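You operate a simulated robot arm through the tools that you are given. There is no shell and no other tool. Be economical: measure what you need, move in short steps, check, and stop when the job is done.

Carry out the task below with a simulated robot arm. There is one attempt and no reset: what you move stays moved.

## Task
Put the orange line back in use at 4 bar.
Fine: cap off onto the ledge, hose plugged in before its valve opens.

The check looks at the end state, three seconds after you hand in, the way a careful person would. Anything else that was tipped, shoved, dropped, spilled or broken makes it a failure. A push-on lid holds only when it is set on centred and level and pressed home; a screw cap is set on level and turned clockwise until tight.

## Robot
A 7-joint arm with a two-finger parallel gripper, fixed in place. Base frame: the origin is at the foot of the arm, x ahead of it, y to its left, z up; the work surface is at about z = 80. Readings come in cm, degrees, newtons and seconds.
With the tool pointing down near the work surface it reaches from about 24 to 68 cm from the base axis. Its first joint turns from -66.0 to 66.0 degrees. Payload 2.4 kg.
The TCP is the grasp point between the finger pads, 3 cm short of the fingertips. In the tool frame z runs along the fingers and y along their closing line. Largest opening 9.4 cm; finger width 2.8, thickness 1; the body of the gripper, 5 by 9.6 cm, starts 5.5 cm behind the TCP.
Orientation is that of the tool frame in the base frame, as a unit quaternion [x, y, z, w]. With the fingers straight down and closing along the base's y, the tool's x points along the base's -x, its y along +y and its z along -z.

## Interface
- The arm moves only by the tool move_arm. Its argument "targets" is a list of rows, each an object (a shift or turn left out is 0, a gripper value left out holds the last) with "translation": the shift along the tool's x, y, z in units of 100 mm (1.0 is 100 mm), a list of three; "angular": the turn, a rotation vector about the tool's x, y, z in units of 45 degrees (1.0 is 45 degrees), a list of three. In form: [{"translation": [x, y, z], "angular": [rx, ry, rz]}, ...]. A call has 1 to 10 rows; each row is the pose to reach, as a shift and turn from the pose commanded when the call began, along the tool's axes at that moment. "fingers" is the finger opening in cm, from 0 to 9.4, set as the call begins (left out, the last holds). A call with a number of a shift or a turn outside -1 to 1 is refused whole. Rows are played at 5 a second. More than 5 cm and 8.6 degrees between two rows, or a gripper value outside its range, and nothing of the call is played. Where a pose cannot be reached the arm comes as near as it can. A force on the tool above 90 N (or 10 N above the force at the start of the call, whichever is more), or a blocked arm, ends the call early, and 0.2 s more pass. The fingers move at their own pace (about 15.3 cm/s each) and stop on an object; they squeeze with about 24 N. The grip force told is the motor's: it shows also when the fingers shut on nothing. Time passes only in rows, and 0.2 s behind the last, so rows that repeat a pose let the fingers close. It gives the time, the measured TCP pose, the force on the tool (base axes), the opening and the grip force at its end, in the units of the frame above (readings bear some noise), with the torque about the TCP (base axes, N m) and any sound that the robot's microphone picked up, and new pictures: "views" is both (left out), scene, wrist or none.
- Cameras (640 x 400 px; columns grow to the right, rows downward): "scene" is fixed at [5.29, 50.2, 146.04]; the picture's right is [-0.58, -0.82, 0.00], its down [-0.42, 0.30, -0.86] and it looks along [0.70, -0.49, -0.51] (base axes); focal length 255 px, centre (320, 200). "wrist" rides on the gripper at [7.6, 1.4, -10.3] in the tool frame; the picture's right is [-0.18, 0.98, 0.00], its down [-0.75, -0.14, -0.64] and it looks along [-0.63, -0.12, 0.77] (tool axes); focal length 243 px, centre (320, 200). There is no depth. A picture from a camera that has moved, and an enlarged one, comes with that camera's place and axes in the base frame and with its lens. The place of the scene camera against the robot may be out by one fixed shift of up to 2.5 cm in any direction.
- enlarge(camera, box): a new picture of the part [left, top, right, bottom] of that camera's present view, enlarged. The clock stands still meanwhile.
- hand_in(): hands the job in; it is judged then, once.

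Go step by step. Nothing tells you positions but the pictures and the camera data: compare them with the known pose of the tool, close in by small moves and look again before you grip or let go. The budget is 120 turns and 200 pictures, counting those below and the enlarged ones. Unless the task says otherwise, let go and move clear before handing in, and close with one line.

The tools are called after "Request:" as a command line: name --argument value ..., lists and objects as JSON in quotes. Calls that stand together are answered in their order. move_arm: Moves the arm, as the interface text tells. Its arguments: {"type":"object","properties":{"targets":{"type":"array"},"fingers":{"type":"number"},"views":{"type":"string","enum":["both","scene","wrist","none"]}},"required":["targets"]} The other tools are called the same way: enlarge (camera, box) takes an enlarged picture of a part of a camera's view; hand_in () hands the job in.

At the start:

```text
time_s: 0.0
eef_pos: [44.2, 7.3, 127.1]
orientation: [0.0, 1.0, 0.0, 0.001]
contact_force: [-0.2, 0.6, -0.5]
moment: [0.0, 0.0, -0.01]
opening: 9.4
grasp_force: 0.1
```

scene: 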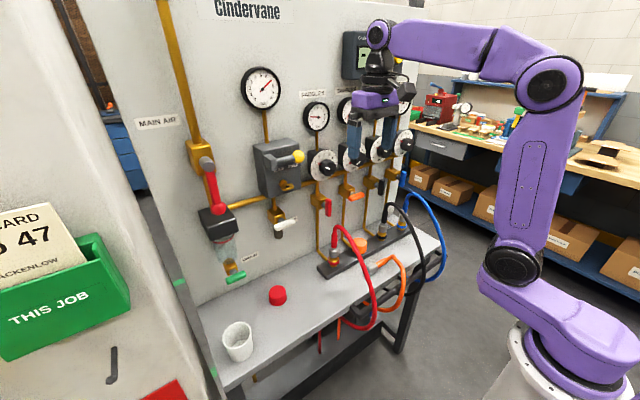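
wrist: 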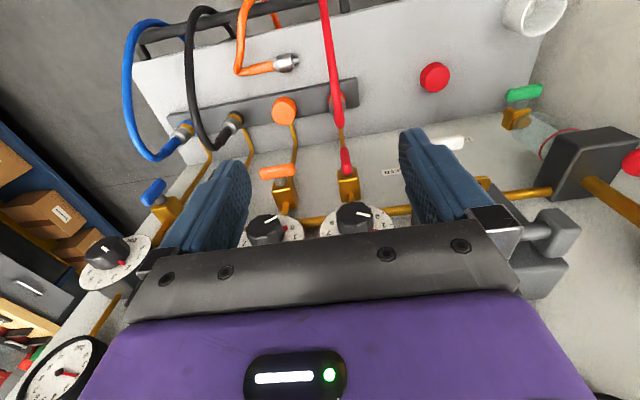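

I see a pneumatic panel with a main valve, regulators, four lines (red, orange, black, blue), a ledge with sockets, and an orange cap on the orange socket. I'll enlarge to read details.

Request:
enlarge --camera "scene" --box '[290, 80, 430, 170]'

Request:
enlarge --camera "scene" --box '[300, 180, 450, 340]'

Request:
enlarge --camera "scene" --box '[130, 60, 320, 300]'

Request:
enlarge --camera "wrist" --box '[140, 20, 400, 260]'

Request:
enlarge --camera "scene" --box '[0, 180, 140, 400]'

```text
4.44 times, centred on (360, 125) of scene
camera zoom: at [5.29, 50.2, 146.04], right [-0.58, -0.82, 0.0], down [-0.42, 0.3, -0.86], along [0.7, -0.49, -0.51], focal length 1134 px, centre (142, 533)
```

zoom: 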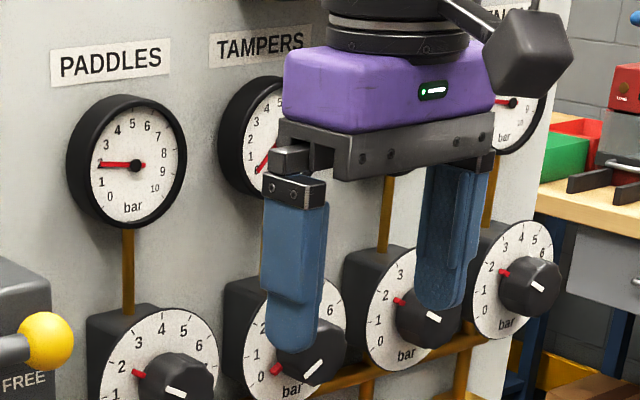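

```text
2.50 times, centred on (375, 260) of scene
camera zoom: at [5.29, 50.2, 146.04], right [-0.58, -0.82, 0.0], down [-0.42, 0.3, -0.86], along [0.7, -0.49, -0.51], focal length 638 px, centre (182, 50)
```

zoom: 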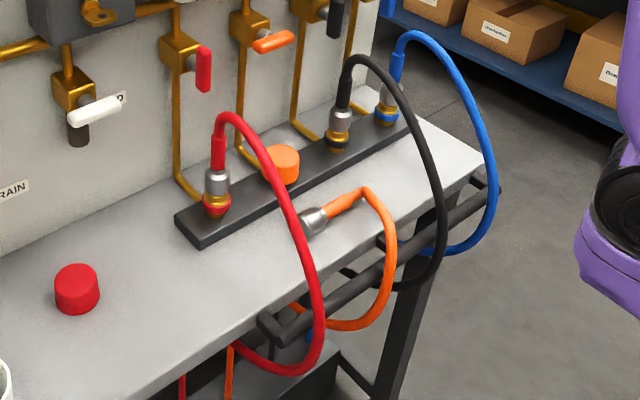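

```text
1.67 times, centred on (225, 180) of scene
camera zoom: at [5.29, 50.2, 146.04], right [-0.58, -0.82, 0.0], down [-0.42, 0.3, -0.86], along [0.7, -0.49, -0.51], focal length 425 px, centre (478, 233)
```

zoom: 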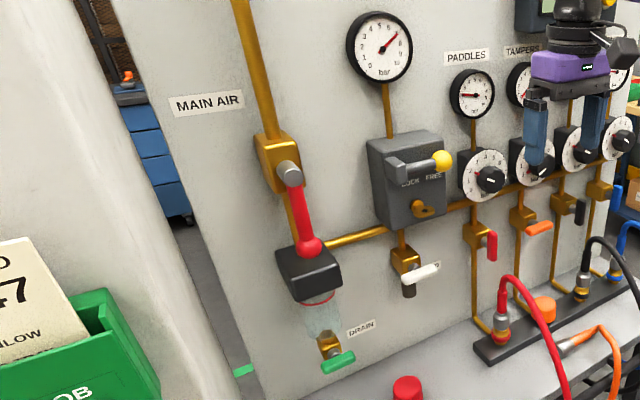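

```text
1.67 times, centred on (270, 140) of wrist
camera zoom: at [36.54, 8.79, 137.25], right [0.19, 0.98, 0.0], down [0.75, -0.14, 0.64], along [0.63, -0.12, -0.77], focal length 404 px, centre (403, 300)
```

zoom: 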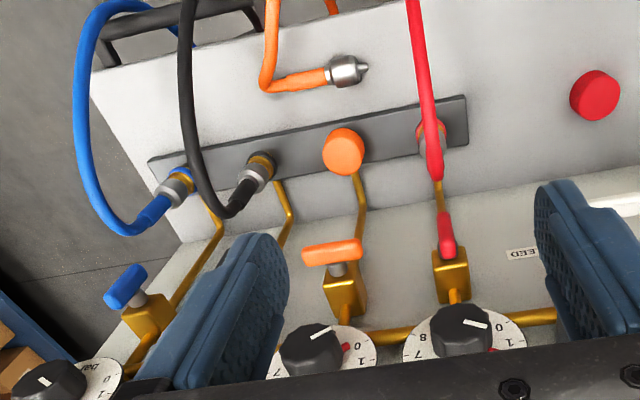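

```text
1.82 times, centred on (70, 290) of scene
camera zoom: at [5.29, 50.2, 146.04], right [-0.58, -0.82, 0.0], down [-0.42, 0.3, -0.86], along [0.7, -0.49, -0.51], focal length 464 px, centre (774, 36)
```

zoom: 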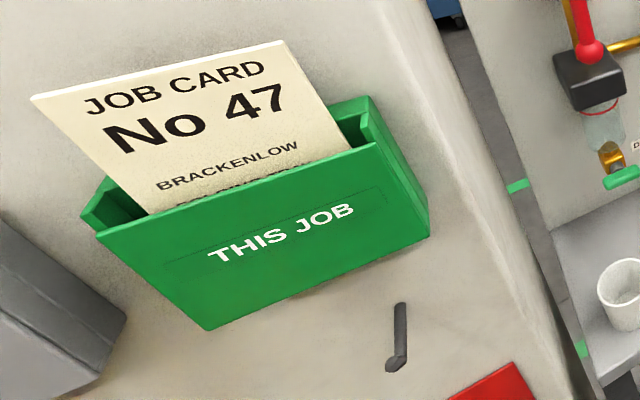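

The paddles (red) line is running; the tampers (orange) dial and gauge are hidden by the gripper. I'll pull back and tilt the wrist camera to face the panel.

Request:
move_arm --targets '[{"translation": [0.3, 0, 0], "angular": [0, -0.15, 0]}, {"translation": [0.6, 0, 0], "angular": [0, -0.3, 0]}, {"translation": [0.9, 0, 0], "angular": [0, -0.45, 0]}, {"translation": [0.9, 0, 0], "angular": [0, -0.6, 0]}, {"translation": [0.9, 0, 0], "angular": [0, -0.75, 0]}, {"translation": [0.9, 0, 0], "angular": [0, -0.9, 0]}, {"translation": [0.9, 0, 0], "angular": [0, -0.9, 0]}]'

```text
time_s: 1.6
eef_pos: [35.17, 7.14, 127.03]
orientation: [0.0, 0.938, -0.001, 0.348]
contact_force: [-0.2, -0.5, 0.3]
moment: [-0.01, 0.02, -0.03]
opening: 9.43
grasp_force: 0.0
camera wrist: at [22.68, 8.73, 129.78], right [0.14, 0.98, 0.12], down [0.15, -0.14, 0.98], along [0.98, -0.12, -0.17], focal length 243 px, centre (320, 200)
```

scene: 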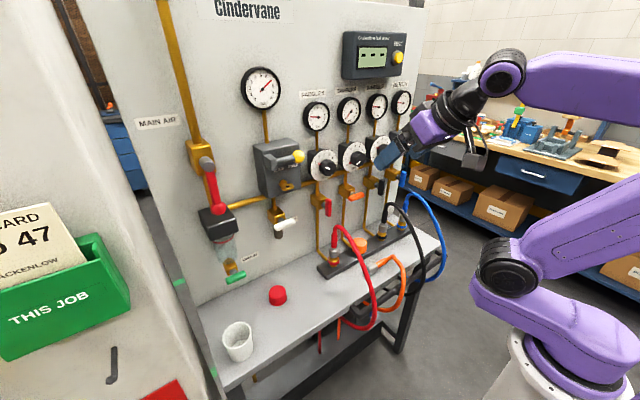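
wrist: 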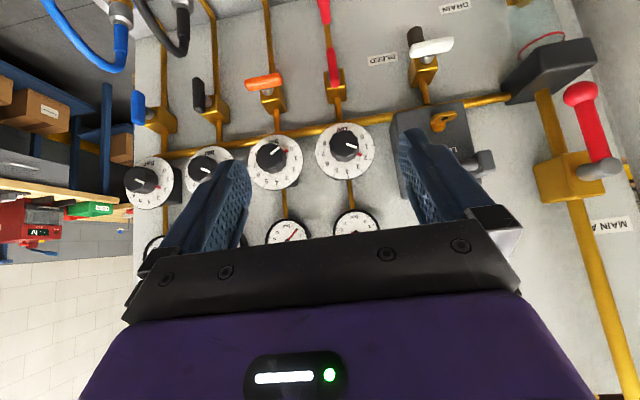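

Request:
enlarge --camera "scene" --box '[295, 85, 415, 180]'

Request:
enlarge --camera "wrist" --box '[200, 50, 400, 250]'

Request:
enlarge --camera "scene" --box '[235, 55, 315, 245]'

Request:
enlarge --camera "scene" --box '[335, 25, 415, 85]'

```text
4.21 times, centred on (355, 132) of scene
camera zoom: at [5.29, 50.2, 146.04], right [-0.58, -0.82, 0.0], down [-0.42, 0.3, -0.86], along [0.7, -0.49, -0.51], focal length 1074 px, centre (173, 484)
```

zoom: 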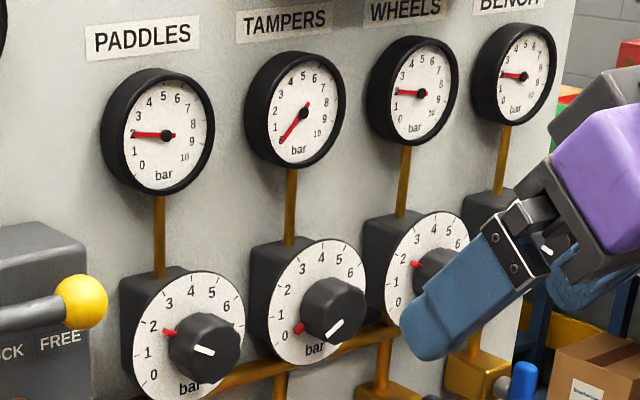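

```text
2.00 times, centred on (300, 150) of wrist
camera zoom: at [22.68, 8.73, 129.78], right [0.14, 0.98, 0.12], down [0.15, -0.14, 0.98], along [0.98, -0.12, -0.17], focal length 485 px, centre (360, 300)
```

zoom: 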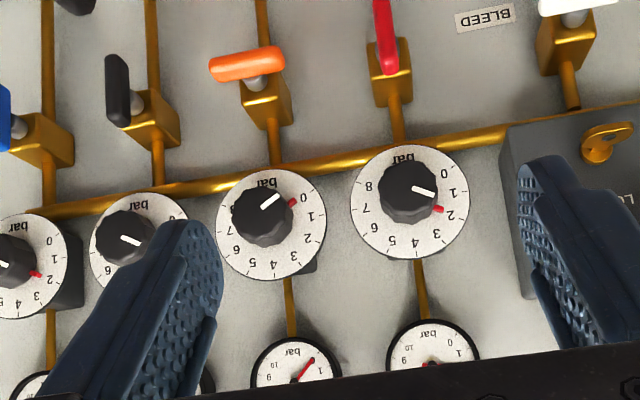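

```text
2.11 times, centred on (275, 150) of scene
camera zoom: at [5.29, 50.2, 146.04], right [-0.58, -0.82, 0.0], down [-0.42, 0.3, -0.86], along [0.7, -0.49, -0.51], focal length 537 px, centre (415, 305)
```

zoom: 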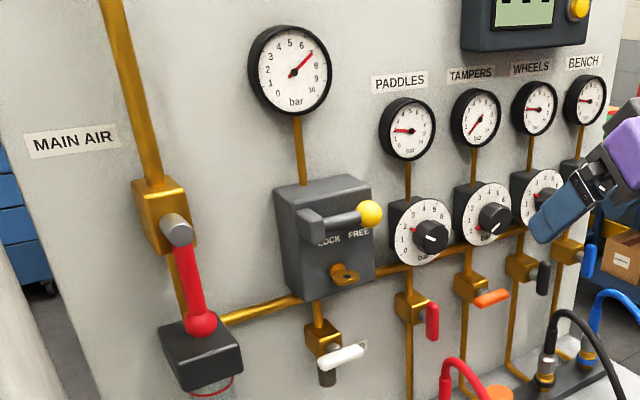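

```text
6.67 times, centred on (375, 55) of scene
camera zoom: at [5.29, 50.2, 146.04], right [-0.58, -0.82, 0.0], down [-0.42, 0.3, -0.86], along [0.7, -0.49, -0.51], focal length 1700 px, centre (-47, 1167)
```

zoom: 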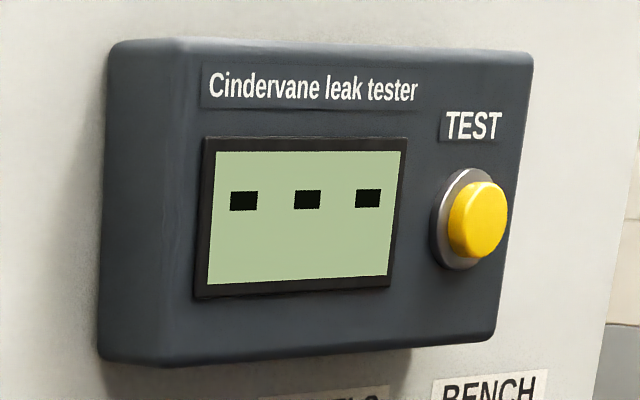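

The dials run 0–8 bar with 4 at the top; tampers is at 0, and its orange valve is closed. I'll bring the tool horizontal in front of the tampers knob, estimated at (57, −2.2, 116).

Request:
move_arm --targets '[{"translation": [0, -0.2, 0.2], "angular": [0, -0.16, 0]}, {"translation": [0, -0.4, 0.4], "angular": [0, -0.32, 0]}, {"translation": [0, -0.6, 0.6], "angular": [0, -0.48, 0]}, {"translation": [0, -0.8, 0.8], "angular": [0, -0.64, 0]}, {"translation": [0.03, -0.93, 0.9], "angular": [0, -0.8, 0]}, {"translation": [0.03, -0.93, 0.9], "angular": [0, -0.96, 0]}, {"translation": [0.03, -0.93, 0.9], "angular": [0, -1.0, 0]}]' --fingers 6.5

Request:
move_arm --targets '[{"translation": [0.2, 0, 0], "angular": [0, -0.1, 0]}, {"translation": [0.2, 0, 0], "angular": [0, -0.1, 0]}]'

```text
time_s: 3.4
eef_pos: [43.23, 7.2, 119.79]
orientation: [-0.097, 0.727, 0.089, 0.674]
contact_force: [0.1, 0.6, -0.3]
moment: [0.0, -0.01, -0.02]
opening: 6.51
grasp_force: 0.0
out of reach, approached as far as the arm can: row 4, 5
stopped in row 7: the arm was blocked; the commanded pose is now the measured one
camera wrist: at [32.3, 5.9, 113.05], right [-0.24, 0.95, 0.18], down [-0.53, -0.29, 0.8], along [0.82, 0.1, 0.57], focal length 243 px, centre (320, 200)
```

scene: 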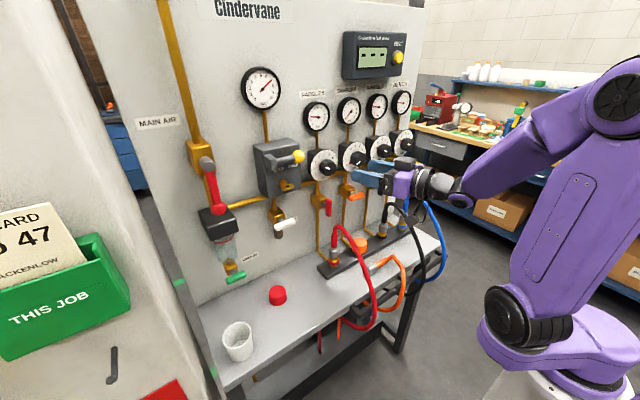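
wrist: 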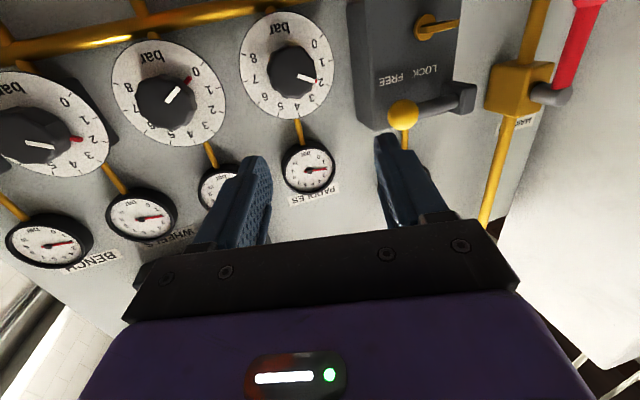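

```text
time_s: 4.0
eef_pos: [42.94, 7.13, 117.9]
orientation: [-0.093, 0.7, 0.093, 0.702]
contact_force: [-0.2, 0.5, -0.4]
moment: [0.0, 0.02, 0.03]
opening: 6.51
grasp_force: 0.1
camera wrist: at [32.59, 6.0, 110.27], right [-0.26, 0.95, 0.18], down [-0.59, -0.3, 0.75], along [0.77, 0.09, 0.63], focal length 243 px, centre (320, 200)
```

scene: 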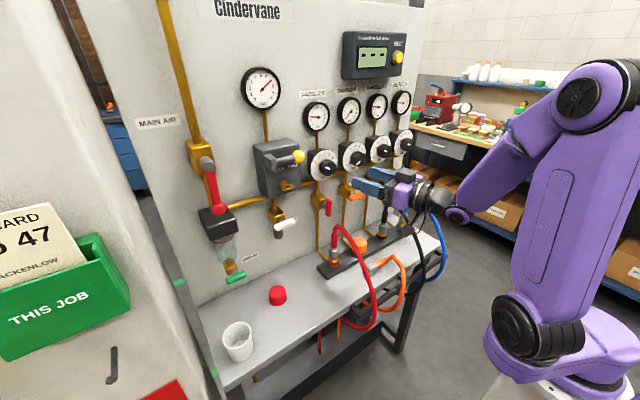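
wrist: 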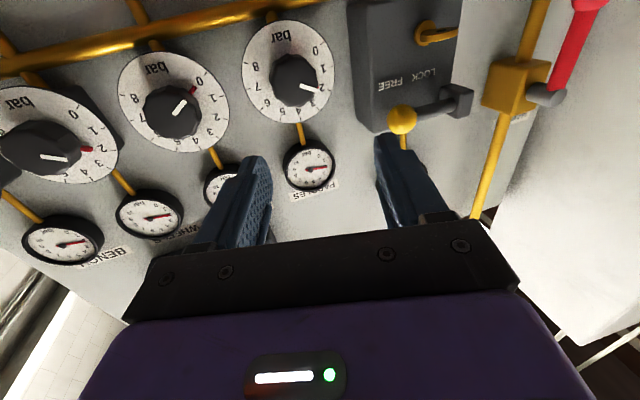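

The arm yawed 15° where it ran into a reach limit. I'll straighten it while shifting to the tampers knob.

Request:
move_arm --targets '[{"translation": [0.05, -0.2, 0], "angular": [0.08, 0, 0]}, {"translation": [0.1, -0.4, 0], "angular": [0.16, 0, 0]}, {"translation": [0.15, -0.6, 0], "angular": [0.24, 0, 0]}, {"translation": [0.17, -0.8, 0.03], "angular": [0.33, 0, 0]}, {"translation": [0.17, -0.97, 0.05], "angular": [0.33, 0, 0]}]'

```text
time_s: 5.2
eef_pos: [45.92, -1.97, 116.39]
orientation: [-0.001, 0.706, 0.0, 0.708]
contact_force: [0.7, 0.0, 0.1]
moment: [0.0, 0.01, -0.02]
opening: 6.53
grasp_force: 0.1
camera wrist: at [35.63, -0.62, 108.72], right [0.0, 0.98, 0.18], down [-0.64, -0.14, 0.75], along [0.77, -0.12, 0.63], focal length 243 px, centre (320, 200)
```

scene: 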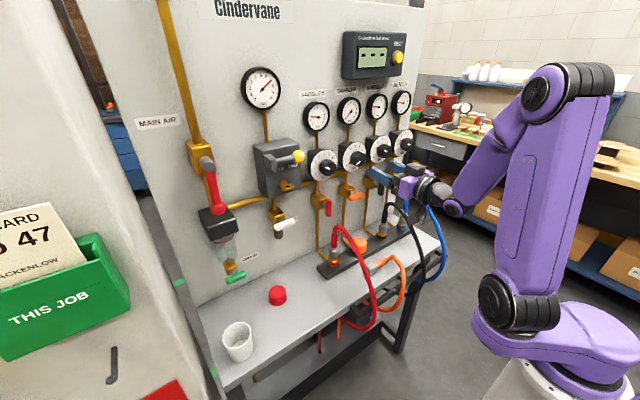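
wrist: 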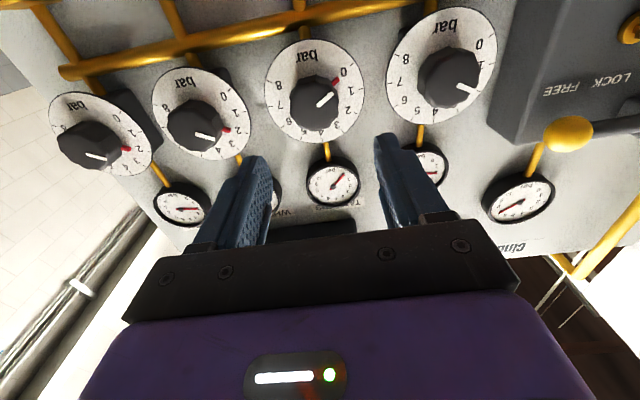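

Now squared up. The knob front is at about (57.7, −2.4, 115.8); I'll move closer and check alignment.

Request:
move_arm --targets '[{"translation": [0.06, -0.04, 0.3]}, {"translation": [0.06, -0.04, 0.6]}, {"translation": [0.06, -0.04, 0.6]}]'

Request:
enlarge --camera "wrist" --box '[200, 20, 440, 220]'

```text
time_s: 6.0
eef_pos: [52.37, -2.62, 115.67]
orientation: [0.0, 0.707, 0.0, 0.708]
contact_force: [-0.4, 0.2, 0.7]
moment: [-0.02, 0.03, -0.01]
opening: 6.5
grasp_force: 0.1
camera wrist: at [41.99, -1.17, 108.06], right [0.0, 0.98, 0.18], down [-0.64, -0.14, 0.75], along [0.77, -0.12, 0.63], focal length 243 px, centre (320, 200)
```

scene: 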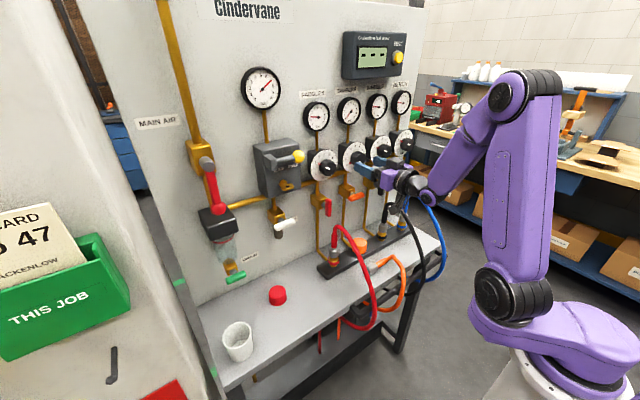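
wrist: 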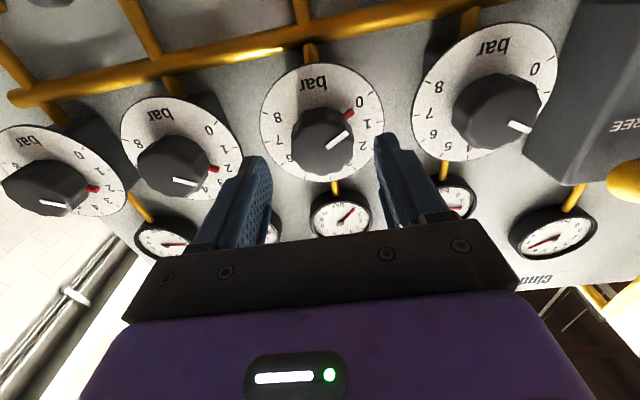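

```text
2.00 times, centred on (320, 120) of wrist
camera zoom: at [41.99, -1.17, 108.06], right [0.0, 0.98, 0.18], down [-0.64, -0.14, 0.75], along [0.77, -0.12, 0.63], focal length 485 px, centre (320, 360)
```

zoom: 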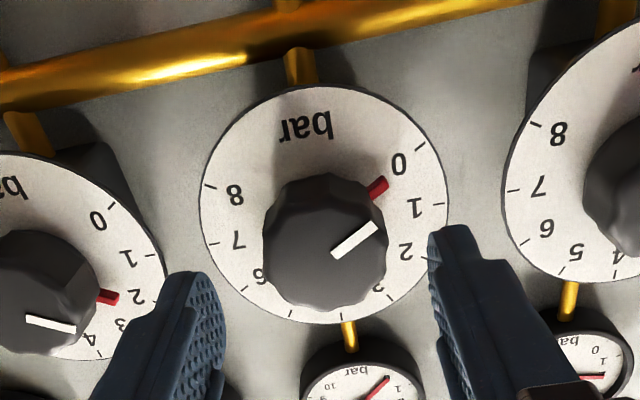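

The alignment is good, with the knob about 4.2 cm wide. I'll pre-rotate the gripper counter-clockwise 63°, then move in.

Request:
move_arm --targets '[{"angular": [0, 0, -0.18]}, {"angular": [0, 0, -0.36]}, {"angular": [0, 0, -0.54]}, {"angular": [0, 0, -0.72]}, {"angular": [0, 0, -0.9]}, {"angular": [0, 0, -1.0]}]' --views "none"

Request:
move_arm --targets '[{"angular": [0, 0, -0.18]}, {"angular": [0, 0, -0.36]}, {"angular": [0, 0, -0.4], "translation": [0, 0, 0.15]}, {"angular": [0, 0, -0.4], "translation": [0, 0, 0.15]}]'

```text
time_s: 7.4
eef_pos: [52.02, -2.5, 115.7]
orientation: [-0.272, 0.652, -0.27, 0.654]
contact_force: [-1.2, 0.7, -0.2]
moment: [0.0, 0.0, -0.02]
opening: 6.51
grasp_force: 0.1
```

```text
time_s: 8.4
eef_pos: [53.42, -2.34, 115.66]
orientation: [-0.37, 0.602, -0.369, 0.604]
contact_force: [0.1, -0.2, 0.2]
moment: [-0.01, 0.0, 0.01]
opening: 6.5
grasp_force: 0.1
camera wrist: at [43.19, -8.6, 110.89], right [0.0, 0.61, -0.79], down [-0.64, 0.61, 0.47], along [0.76, 0.51, 0.39], focal length 243 px, centre (320, 200)
```

scene: 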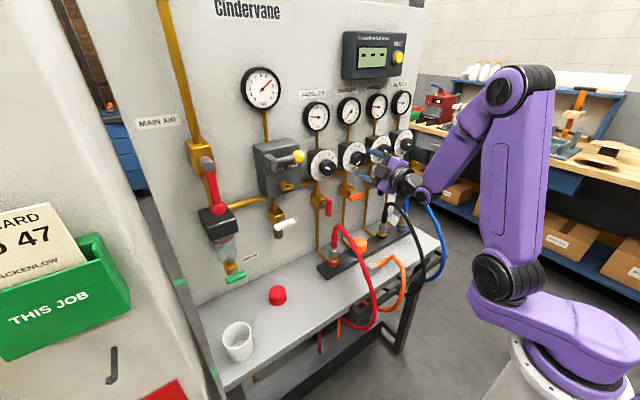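
wrist: 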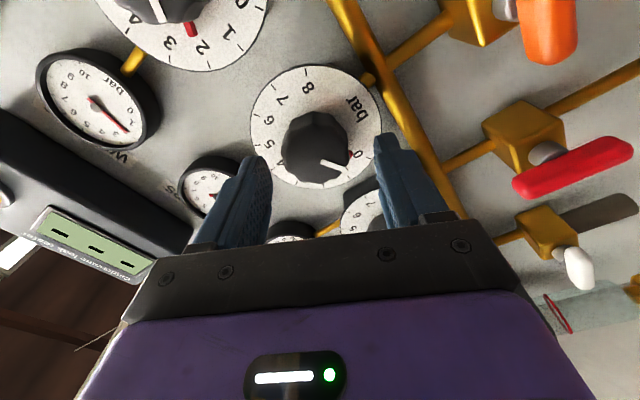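

Centred well. I'll advance 2.6 cm and close on the knob.

Request:
move_arm --targets '[{"translation": [0, -0.02, 0.13]}, {"translation": [0, -0.02, 0.26]}, {"translation": [0, -0.02, 0.26]}]' --views "wrist"

Request:
move_arm --targets '[{"translation": [0, 0, 0]}, {"translation": [0, 0, 0]}, {"translation": [0, 0, 0]}]' --fingers 2 --views "wrist"

```text
time_s: 9.2
eef_pos: [56.1, -2.63, 115.64]
orientation: [-0.37, 0.602, -0.368, 0.604]
contact_force: [0.4, -0.4, -0.6]
moment: [-0.01, 0.02, -0.01]
opening: 6.51
grasp_force: 0.1
camera wrist: at [45.88, -8.71, 110.94], right [0.0, 0.61, -0.79], down [-0.64, 0.61, 0.47], along [0.77, 0.51, 0.39], focal length 243 px, centre (320, 200)
```

wrist: 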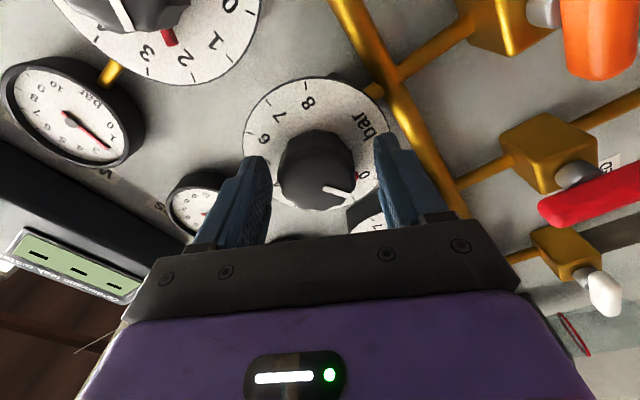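

```text
time_s: 10.0
eef_pos: [56.27, -2.63, 115.84]
orientation: [-0.369, 0.6, -0.372, 0.605]
contact_force: [4.5, -6.1, 15.4]
moment: [0.07, 0.51, 0.1]
opening: 4.35
grasp_force: 44.9
camera wrist: at [45.92, -8.8, 111.07], right [0.01, 0.61, -0.79], down [-0.65, 0.61, 0.46], along [0.76, 0.51, 0.4], focal length 243 px, centre (320, 200)
```

wrist: 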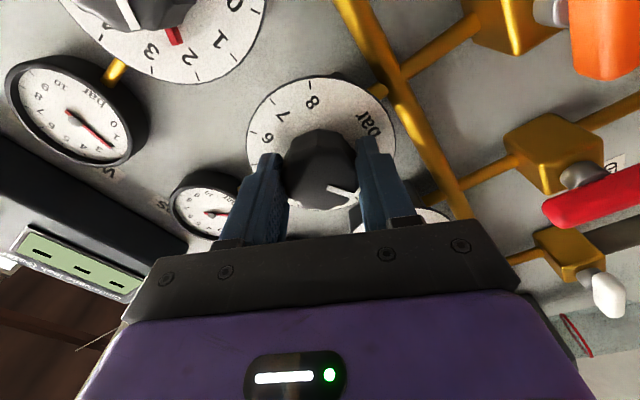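

Gripped at 4.35 cm with a slight off-centre force. I'll correct this and turn clockwise 45°.

Request:
move_arm --targets '[{"translation": [0, -0.025, 0]}, {"translation": [0, -0.025, 0], "angular": [0, 0, 0.17]}, {"translation": [0, -0.025, 0], "angular": [0, 0, 0.34]}, {"translation": [0, -0.025, 0], "angular": [0, 0, 0.51]}, {"translation": [0, -0.025, 0], "angular": [0, 0, 0.68]}, {"translation": [0, -0.025, 0], "angular": [0, 0, 0.85]}, {"translation": [0, -0.025, 0], "angular": [0, 0, 1.0]}]'

Request:
enlarge --camera "scene" --box '[295, 85, 415, 180]'

```text
time_s: 11.6
eef_pos: [56.19, -2.56, 115.72]
orientation: [-0.112, 0.699, -0.107, 0.698]
contact_force: [10.2, -2.7, -10.8]
moment: [-0.02, -0.89, -0.47]
opening: 4.36
grasp_force: 44.9
camera wrist: at [45.83, -3.55, 108.14], right [0.0, 0.99, -0.13], down [-0.64, 0.09, 0.76], along [0.77, 0.08, 0.63], focal length 243 px, centre (320, 200)
```

scene: 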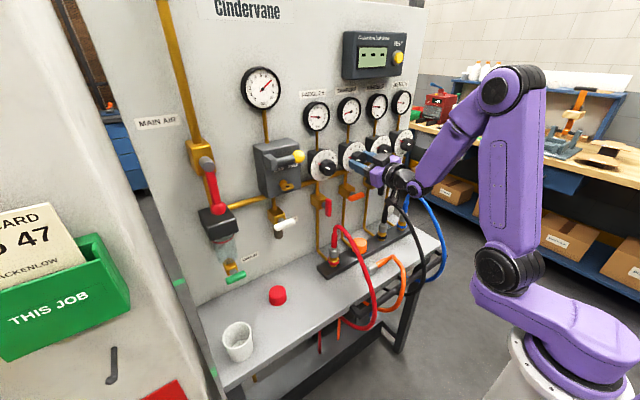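
wrist: 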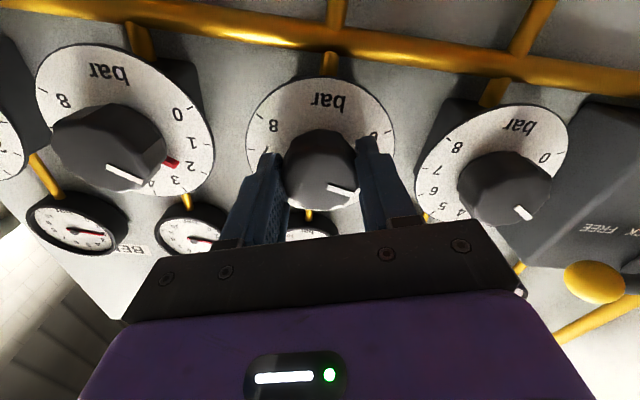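

```text
4.21 times, centred on (355, 132) of scene
camera zoom: at [5.35, 50.19, 146.04], right [-0.58, -0.82, 0.0], down [-0.42, 0.3, -0.86], along [0.7, -0.49, -0.51], focal length 1074 px, centre (173, 484)
```

zoom: 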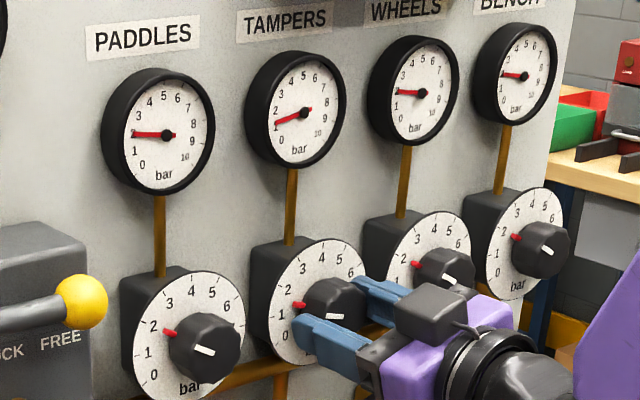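

It works: the dial and gauge are at about 1.4 bar. I'll turn further.

Request:
move_arm --targets '[{"angular": [0, 0, 0.17]}, {"angular": [0, 0, 0.34]}, {"angular": [0, 0, 0.51]}, {"angular": [0, 0, 0.68]}, {"angular": [0, 0, 0.85]}, {"angular": [0, 0, 1.0]}]' --views "none"

Request:
move_arm --targets '[{"angular": [0, 0, 0.17]}, {"angular": [0, 0, 0.34]}, {"angular": [0, 0, 0.51]}, {"angular": [0, 0, 0.68]}, {"angular": [0, 0, 0.8]}, {"angular": [0, 0, 0.8]}]'

Request:
enlarge --camera "scene" --box '[315, 85, 395, 180]'

```text
time_s: 13.0
eef_pos: [56.14, -2.47, 115.83]
orientation: [0.164, 0.69, 0.168, 0.685]
contact_force: [-0.5, 11.5, -20.0]
moment: [-0.01, 0.58, 0.19]
opening: 4.37
grasp_force: 44.9
```

```text
time_s: 14.4
eef_pos: [56.21, -2.38, 115.81]
orientation: [0.366, 0.605, 0.372, 0.601]
contact_force: [-0.3, 17.7, -10.7]
moment: [0.03, 1.26, 0.69]
opening: 4.36
grasp_force: 45.0
camera wrist: at [45.78, 5.03, 113.71], right [0.0, 0.28, 0.96], down [-0.64, -0.74, 0.22], along [0.77, -0.61, 0.18], focal length 243 px, centre (320, 200)
```

scene: 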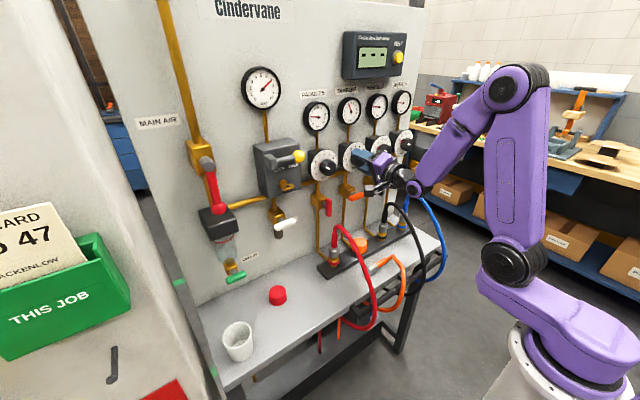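
wrist: 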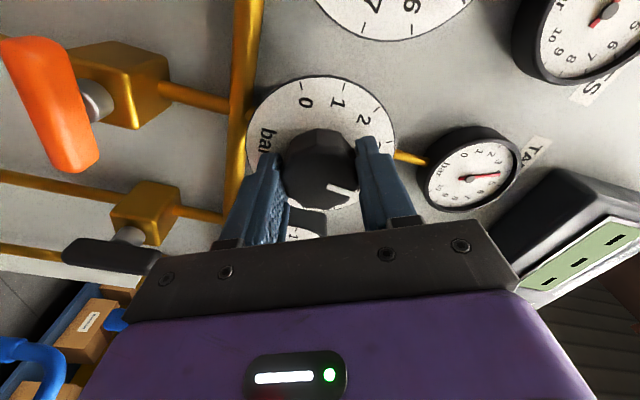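

```text
4.21 times, centred on (355, 132) of scene
camera zoom: at [5.31, 50.26, 146.02], right [-0.58, -0.82, 0.0], down [-0.42, 0.3, -0.86], along [0.7, -0.49, -0.51], focal length 1074 px, centre (173, 484)
```

zoom: 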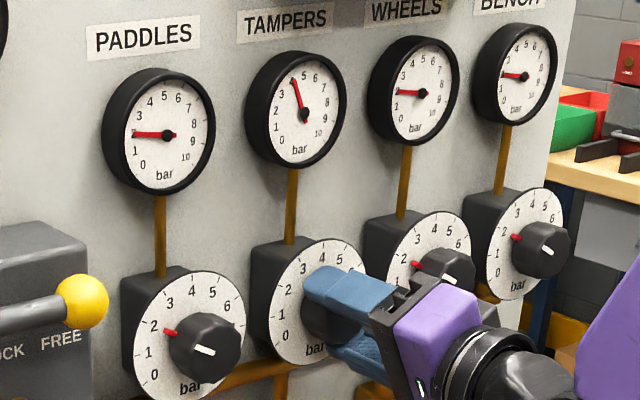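

The gauge is near 4. I'll let go, back off, and read the dial.

Request:
enlarge --camera "wrist" --box '[410, 110, 540, 220]'

Request:
move_arm --targets '[{"translation": [0, 0, 0]}, {"translation": [0, 0, 0]}, {"translation": [0, 0, -0.2]}, {"translation": [0, 0, -0.5]}]' --fingers 6.5

Request:
enlarge --camera "scene" --box '[325, 90, 375, 175]'

Request:
enlarge --camera "wrist" --box '[240, 50, 440, 220]'

```text
3.64 times, centred on (475, 165) of wrist
camera zoom: at [45.78, 5.03, 113.71], right [0.0, 0.28, 0.96], down [-0.64, -0.74, 0.22], along [0.77, -0.61, 0.18], focal length 882 px, centre (-244, 327)
```

zoom: 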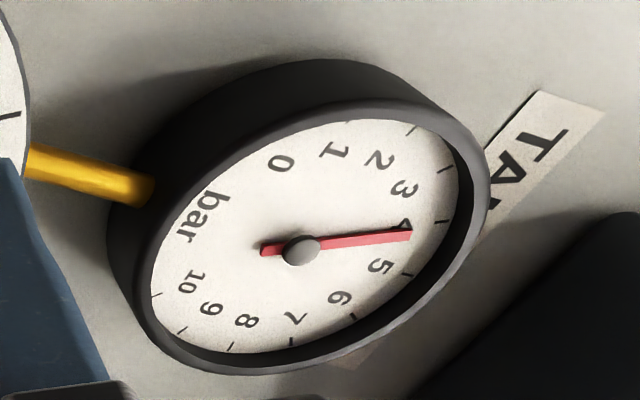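

```text
time_s: 15.6
eef_pos: [51.91, 3.36, 115.86]
orientation: [0.32, 0.629, 0.416, 0.574]
contact_force: [0.5, 0.1, -1.0]
moment: [0.04, -0.01, 0.02]
opening: 6.52
grasp_force: 0.1
stopped in row 4: the arm was blocked; the commanded pose is now the measured one
camera wrist: at [40.57, 9.12, 113.65], right [-0.05, 0.28, 0.96], down [-0.52, -0.83, 0.21], along [0.85, -0.49, 0.18], focal length 243 px, centre (320, 200)
```

scene: 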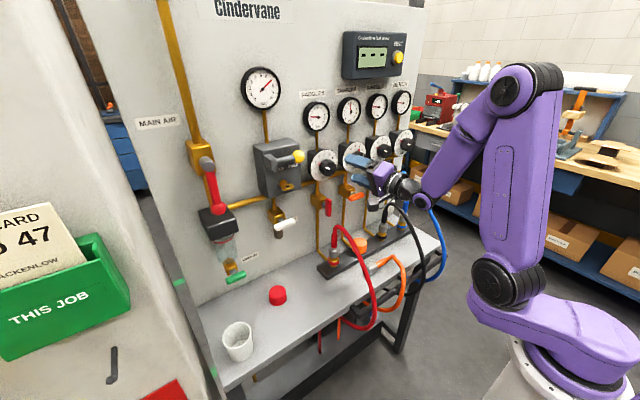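
wrist: 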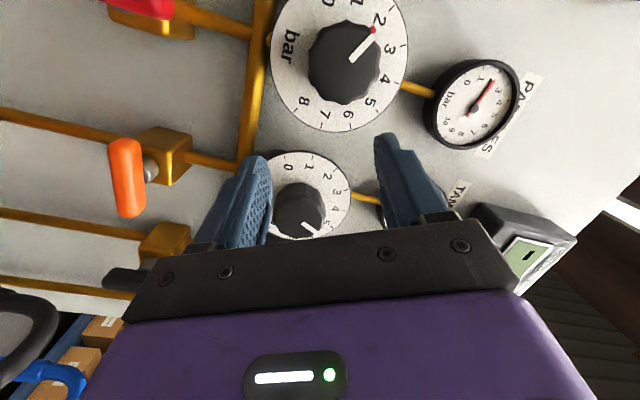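

```text
4.71 times, centred on (350, 132) of scene
camera zoom: at [5.29, 50.21, 146.04], right [-0.58, -0.82, 0.0], down [-0.42, 0.3, -0.86], along [0.7, -0.49, -0.51], focal length 1200 px, centre (179, 518)
```

zoom: 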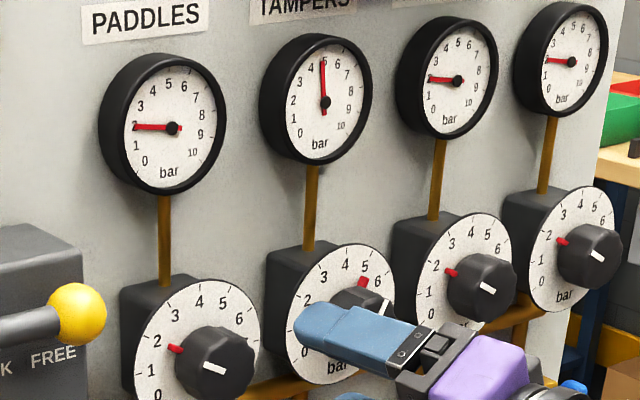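

```text
2.35 times, centred on (340, 135) of wrist
camera zoom: at [40.57, 9.12, 113.65], right [-0.05, 0.28, 0.96], down [-0.52, -0.83, 0.21], along [0.85, -0.49, 0.18], focal length 571 px, centre (273, 353)
```

zoom: 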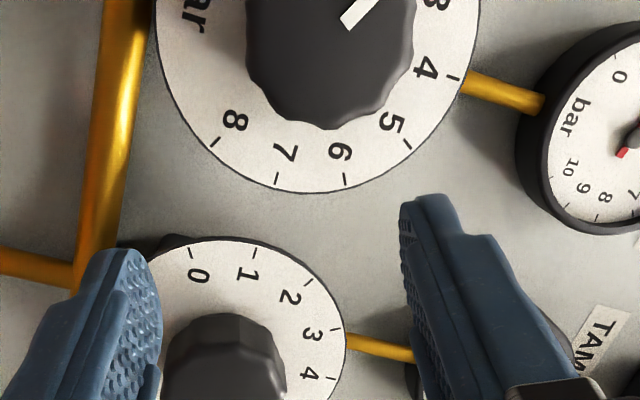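

While retreating, the arm hit a wrist limit, twisted, and dragged the knob to about 5 bar. The other dials are unchanged. I'll back away, unwind the wrist, and correct the knob.

Request:
move_arm --targets '[{"translation": [-0.02, -0.01, -0.2], "angular": [0.02, -0.01, -0.12]}, {"translation": [-0.08, -0.04, -0.4], "angular": [0.04, -0.02, -0.28]}, {"translation": [-0.15, -0.08, -0.54], "angular": [0.06, -0.035, -0.44]}, {"translation": [-0.2, -0.1, -0.54], "angular": [0.08, -0.045, -0.6]}, {"translation": [-0.2, -0.1, -0.54], "angular": [0.091, -0.052, -0.7]}]'

```text
time_s: 16.8
eef_pos: [47.0, 0.22, 115.85]
orientation: [0.166, 0.695, 0.215, 0.666]
contact_force: [0.7, -0.4, 0.7]
moment: [-0.01, 0.01, 0.02]
opening: 6.5
grasp_force: 0.0
camera wrist: at [36.13, 4.65, 110.31], right [-0.04, 0.74, 0.67], down [-0.59, -0.56, 0.58], along [0.81, -0.37, 0.46], focal length 243 px, centre (320, 200)
```

scene: 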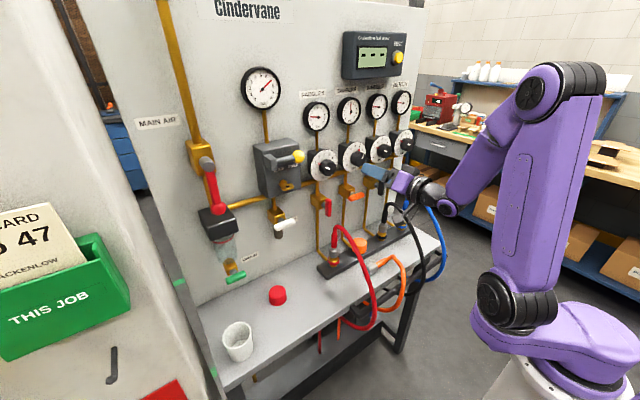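
wrist: 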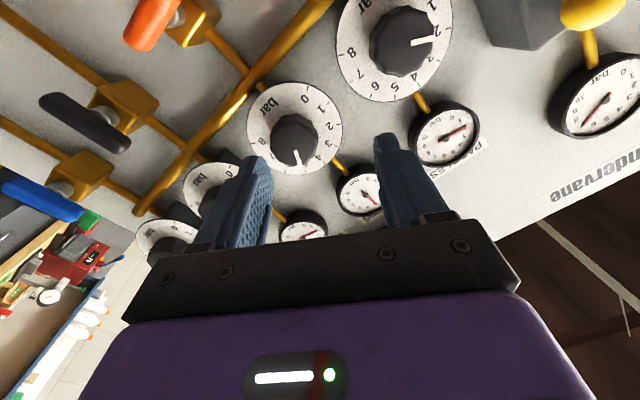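

Request:
move_arm --targets '[{"translation": [-0.04, -0.06, 0], "angular": [0.02, -0.012, -0.17]}, {"translation": [-0.08, -0.12, 0.05], "angular": [0.045, -0.025, -0.34]}, {"translation": [-0.12, -0.18, 0.15], "angular": [0.07, -0.04, -0.51]}, {"translation": [-0.16, -0.25, 0.28], "angular": [0.091, -0.052, -0.68]}, {"translation": [-0.16, -0.25, 0.28], "angular": [0.091, -0.052, -0.7]}]'

Request:
enlarge --camera "wrist" --box '[220, 20, 420, 240]'

Request:
enlarge --camera "scene" --box '[320, 90, 375, 175]'

```text
time_s: 18.0
eef_pos: [49.99, -2.7, 115.92]
orientation: [-0.001, 0.707, -0.002, 0.707]
contact_force: [-0.7, 0.1, -0.1]
moment: [0.02, 0.0, 0.02]
opening: 6.49
grasp_force: 0.1
camera wrist: at [39.69, -1.11, 108.2], right [0.0, 0.98, 0.18], down [-0.64, -0.14, 0.75], along [0.77, -0.12, 0.63], focal length 243 px, centre (320, 200)
```

scene: 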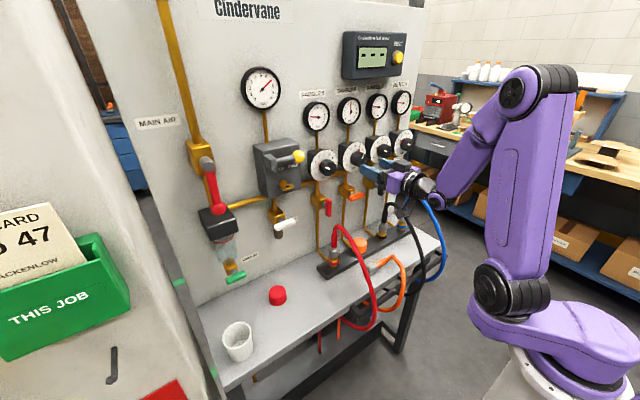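
wrist: 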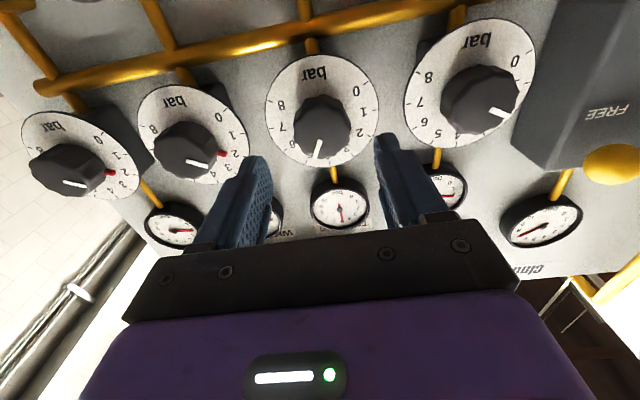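

```text
1.82 times, centred on (320, 130) of wrist
camera zoom: at [39.69, -1.11, 108.2], right [0.0, 0.98, 0.18], down [-0.64, -0.14, 0.75], along [0.77, -0.12, 0.63], focal length 441 px, centre (320, 327)
```

zoom: 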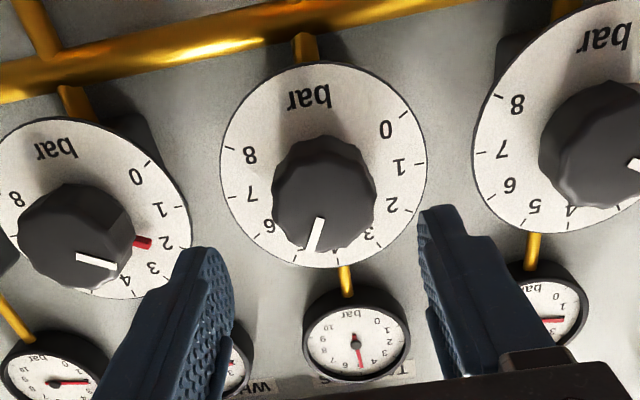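

```text
4.71 times, centred on (348, 132) of scene
camera zoom: at [5.29, 50.2, 146.04], right [-0.58, -0.82, 0.0], down [-0.42, 0.3, -0.86], along [0.7, -0.49, -0.51], focal length 1200 px, centre (191, 518)
```

zoom: 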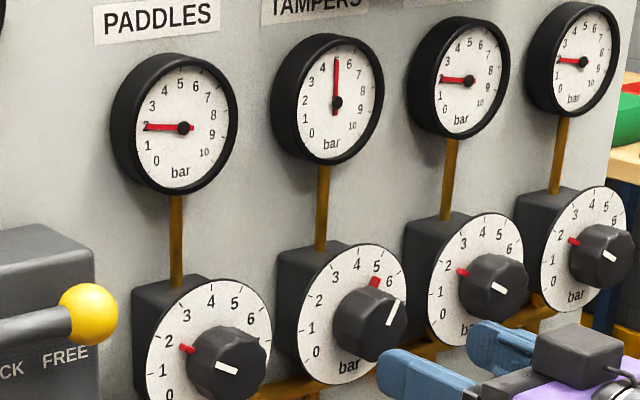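

The dial and gauge read about 4.9. I'll pre-rotate +20°, grip, and turn back about 30°.

Request:
move_arm --targets '[{"translation": [0.01, 0.02, 0.2], "angular": [0, 0, 0.15]}, {"translation": [0.01, 0.02, 0.4], "angular": [0, 0, 0.3]}, {"translation": [0.01, 0.02, 0.62], "angular": [0, 0, 0.44]}, {"translation": [0.01, 0.02, 0.62], "angular": [0, 0, 0.44]}]' --views "wrist"

Request:
move_arm --targets '[{"translation": [0, 0, 0]}, {"translation": [0, 0, 0]}, {"translation": [0, 0, 0]}]' --fingers 2 --views "none"

Request:
move_arm --targets '[{"angular": [0, 0, -0.16]}, {"angular": [0, 0, -0.32]}, {"angular": [0, 0, -0.48]}, {"angular": [0, 0, -0.62]}, {"angular": [0, 0, -0.62]}, {"angular": [0, 0, -0.62]}]' --views "wrist"

Request:
enlarge --camera "scene" --box '[320, 90, 375, 175]'

```text
time_s: 19.0
eef_pos: [56.19, -2.35, 115.78]
orientation: [0.123, 0.697, 0.12, 0.696]
contact_force: [-0.7, -0.5, -0.8]
moment: [-0.04, 0.0, 0.05]
opening: 6.51
grasp_force: 0.1
camera wrist: at [45.94, 1.64, 109.02], right [0.0, 0.86, 0.51], down [-0.64, -0.39, 0.66], along [0.77, -0.33, 0.55], focal length 243 px, centre (320, 200)
```

wrist: 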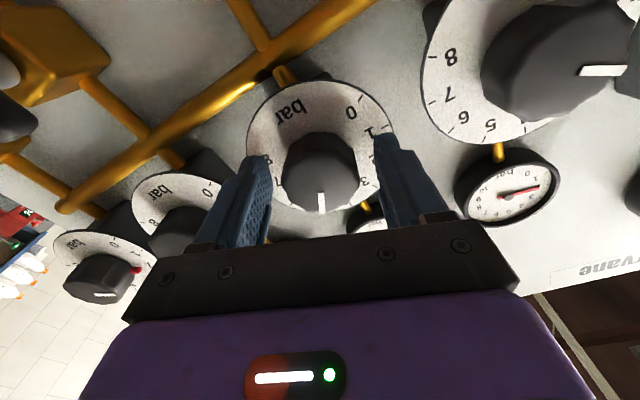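

```text
time_s: 19.8
eef_pos: [56.36, -2.38, 115.83]
orientation: [0.123, 0.697, 0.119, 0.696]
contact_force: [5.2, -1.7, -1.6]
moment: [0.01, -0.13, 0.38]
opening: 4.32
grasp_force: 44.5
```

```text
time_s: 21.2
eef_pos: [56.22, -2.64, 115.74]
orientation: [-0.048, 0.707, -0.052, 0.704]
contact_force: [36.5, -9.4, -11.1]
moment: [0.02, 0.43, 0.43]
opening: 4.32
grasp_force: 45.0
camera wrist: at [45.89, -2.11, 107.98], right [0.01, 1.0, 0.04], down [-0.64, -0.03, 0.77], along [0.77, -0.03, 0.64], focal length 243 px, centre (320, 200)
```

wrist: 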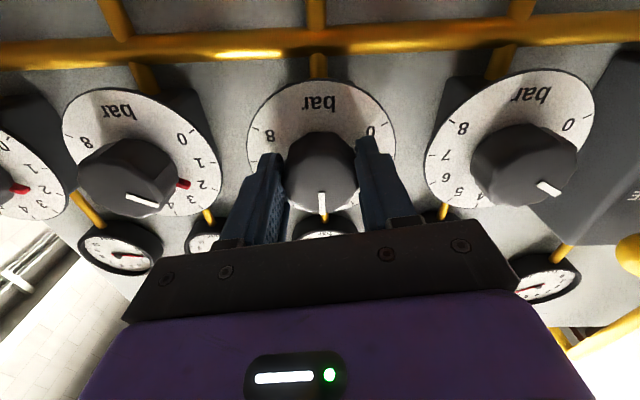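

```text
4.71 times, centred on (348, 132) of scene
camera zoom: at [5.44, 50.17, 146.05], right [-0.58, -0.82, 0.0], down [-0.42, 0.3, -0.86], along [0.7, -0.49, -0.51], focal length 1200 px, centre (191, 518)
```

zoom: 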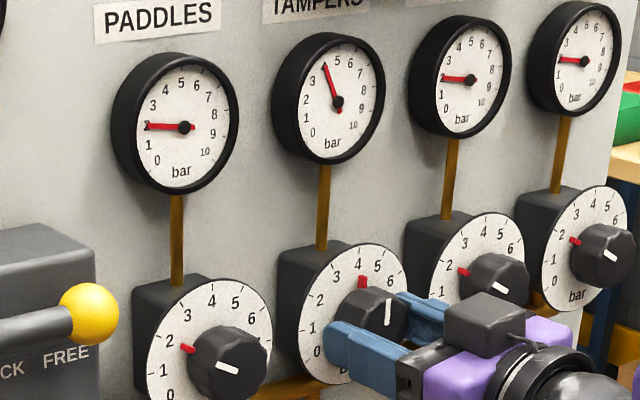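

The pointer appears straight up at 4. I'll release and back straight out.

Request:
move_arm --targets '[{"translation": [0, 0, 0]}, {"translation": [0, 0, 0]}, {"translation": [0, 0, -0.1]}, {"translation": [0, 0, -0.3]}, {"translation": [0, 0, -0.6]}]' --fingers 6.5 --views "wrist"

Request:
enlarge --camera "scene" --box '[325, 90, 375, 175]'

Request:
enlarge --camera "wrist" --box '[240, 20, 400, 240]'

```text
time_s: 22.4
eef_pos: [49.88, -2.44, 115.74]
orientation: [-0.05, 0.706, -0.051, 0.704]
contact_force: [-0.2, 0.3, 0.2]
moment: [0.0, -0.02, -0.02]
opening: 6.51
grasp_force: 0.0
camera wrist: at [39.6, -2.1, 107.96], right [0.0, 1.0, 0.04], down [-0.64, -0.03, 0.77], along [0.77, -0.03, 0.64], focal length 243 px, centre (320, 200)
```

wrist: 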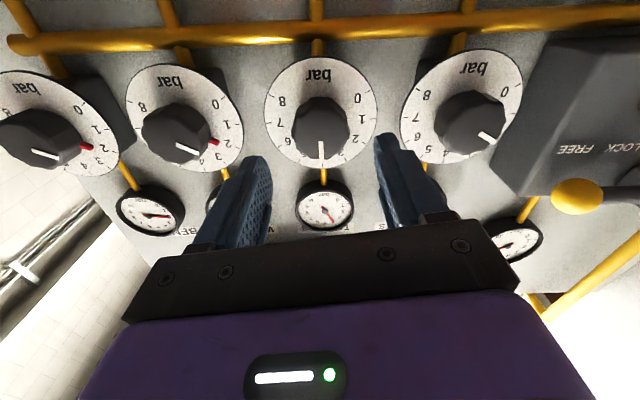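

```text
4.71 times, centred on (350, 132) of scene
camera zoom: at [5.3, 50.2, 146.04], right [-0.58, -0.82, 0.0], down [-0.42, 0.3, -0.86], along [0.7, -0.49, -0.51], focal length 1200 px, centre (179, 518)
```

zoom: 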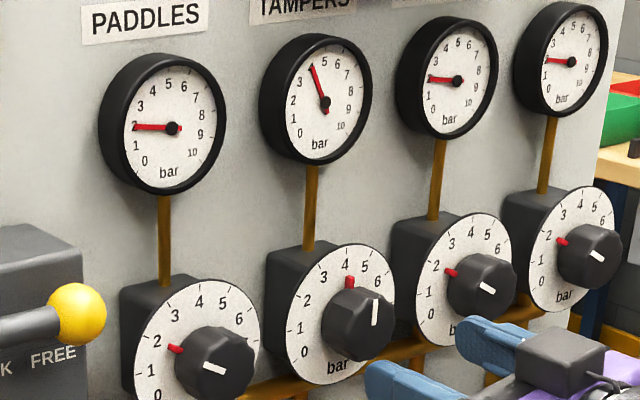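

```text
1.82 times, centred on (320, 130) of wrist
camera zoom: at [39.6, -2.1, 107.96], right [0.0, 1.0, 0.04], down [-0.64, -0.03, 0.77], along [0.77, -0.03, 0.64], focal length 441 px, centre (320, 327)
```

zoom: 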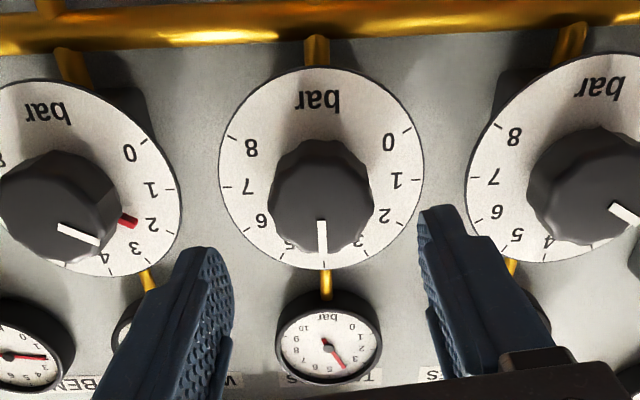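

The regulator is set to 4.0. Next is the cap: I'll back off and tilt the tool downward above the orange socket for a look.

Request:
move_arm --targets '[{"translation": [0, 0, -0.3], "angular": [0, 0, 0.1]}, {"translation": [0, 0, -0.6], "angular": [0, 0, 0.16]}, {"translation": [0, 0, -0.7], "angular": [0, 0.16, 0.16]}, {"translation": [0.2, 0, -0.7], "angular": [0, 0.33, 0.16]}, {"translation": [0.4, 0, -0.7], "angular": [0, 0.5, 0.16]}, {"translation": [0.5, 0, -0.7], "angular": [0, 0.67, 0.16]}, {"translation": [0.5, 0, -0.7], "angular": [0, 0.84, 0.16]}, {"translation": [0.5, 0, -0.7], "angular": [0, 1.0, 0.16]}, {"translation": [0.5, 0, -0.7], "angular": [0, 1.0, 0.16]}]'

```text
time_s: 24.4
eef_pos: [42.9, -3.14, 110.86]
orientation: [0.018, 0.923, -0.025, 0.383]
contact_force: [1.0, 0.1, -0.4]
moment: [-0.02, 0.01, 0.01]
opening: 6.53
grasp_force: 0.0
camera wrist: at [30.33, -0.92, 112.64], right [0.18, 0.98, 0.1], down [0.07, -0.11, 0.99], along [0.98, -0.17, -0.09], focal length 243 px, centre (320, 200)
```

scene: 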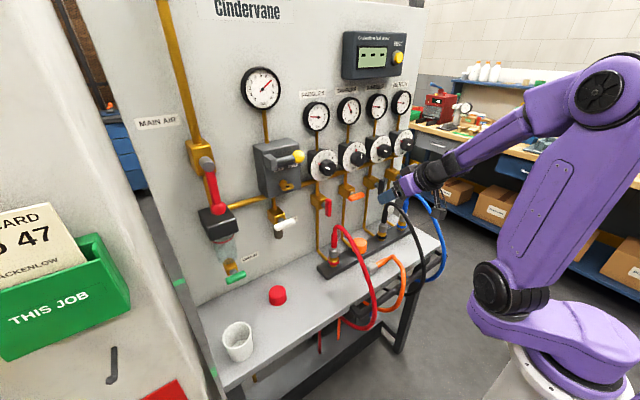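
wrist: 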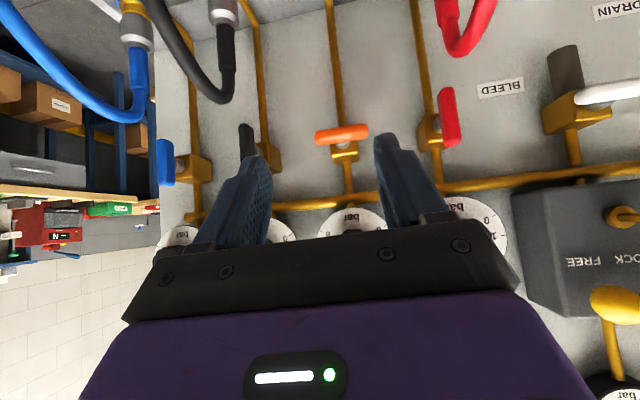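

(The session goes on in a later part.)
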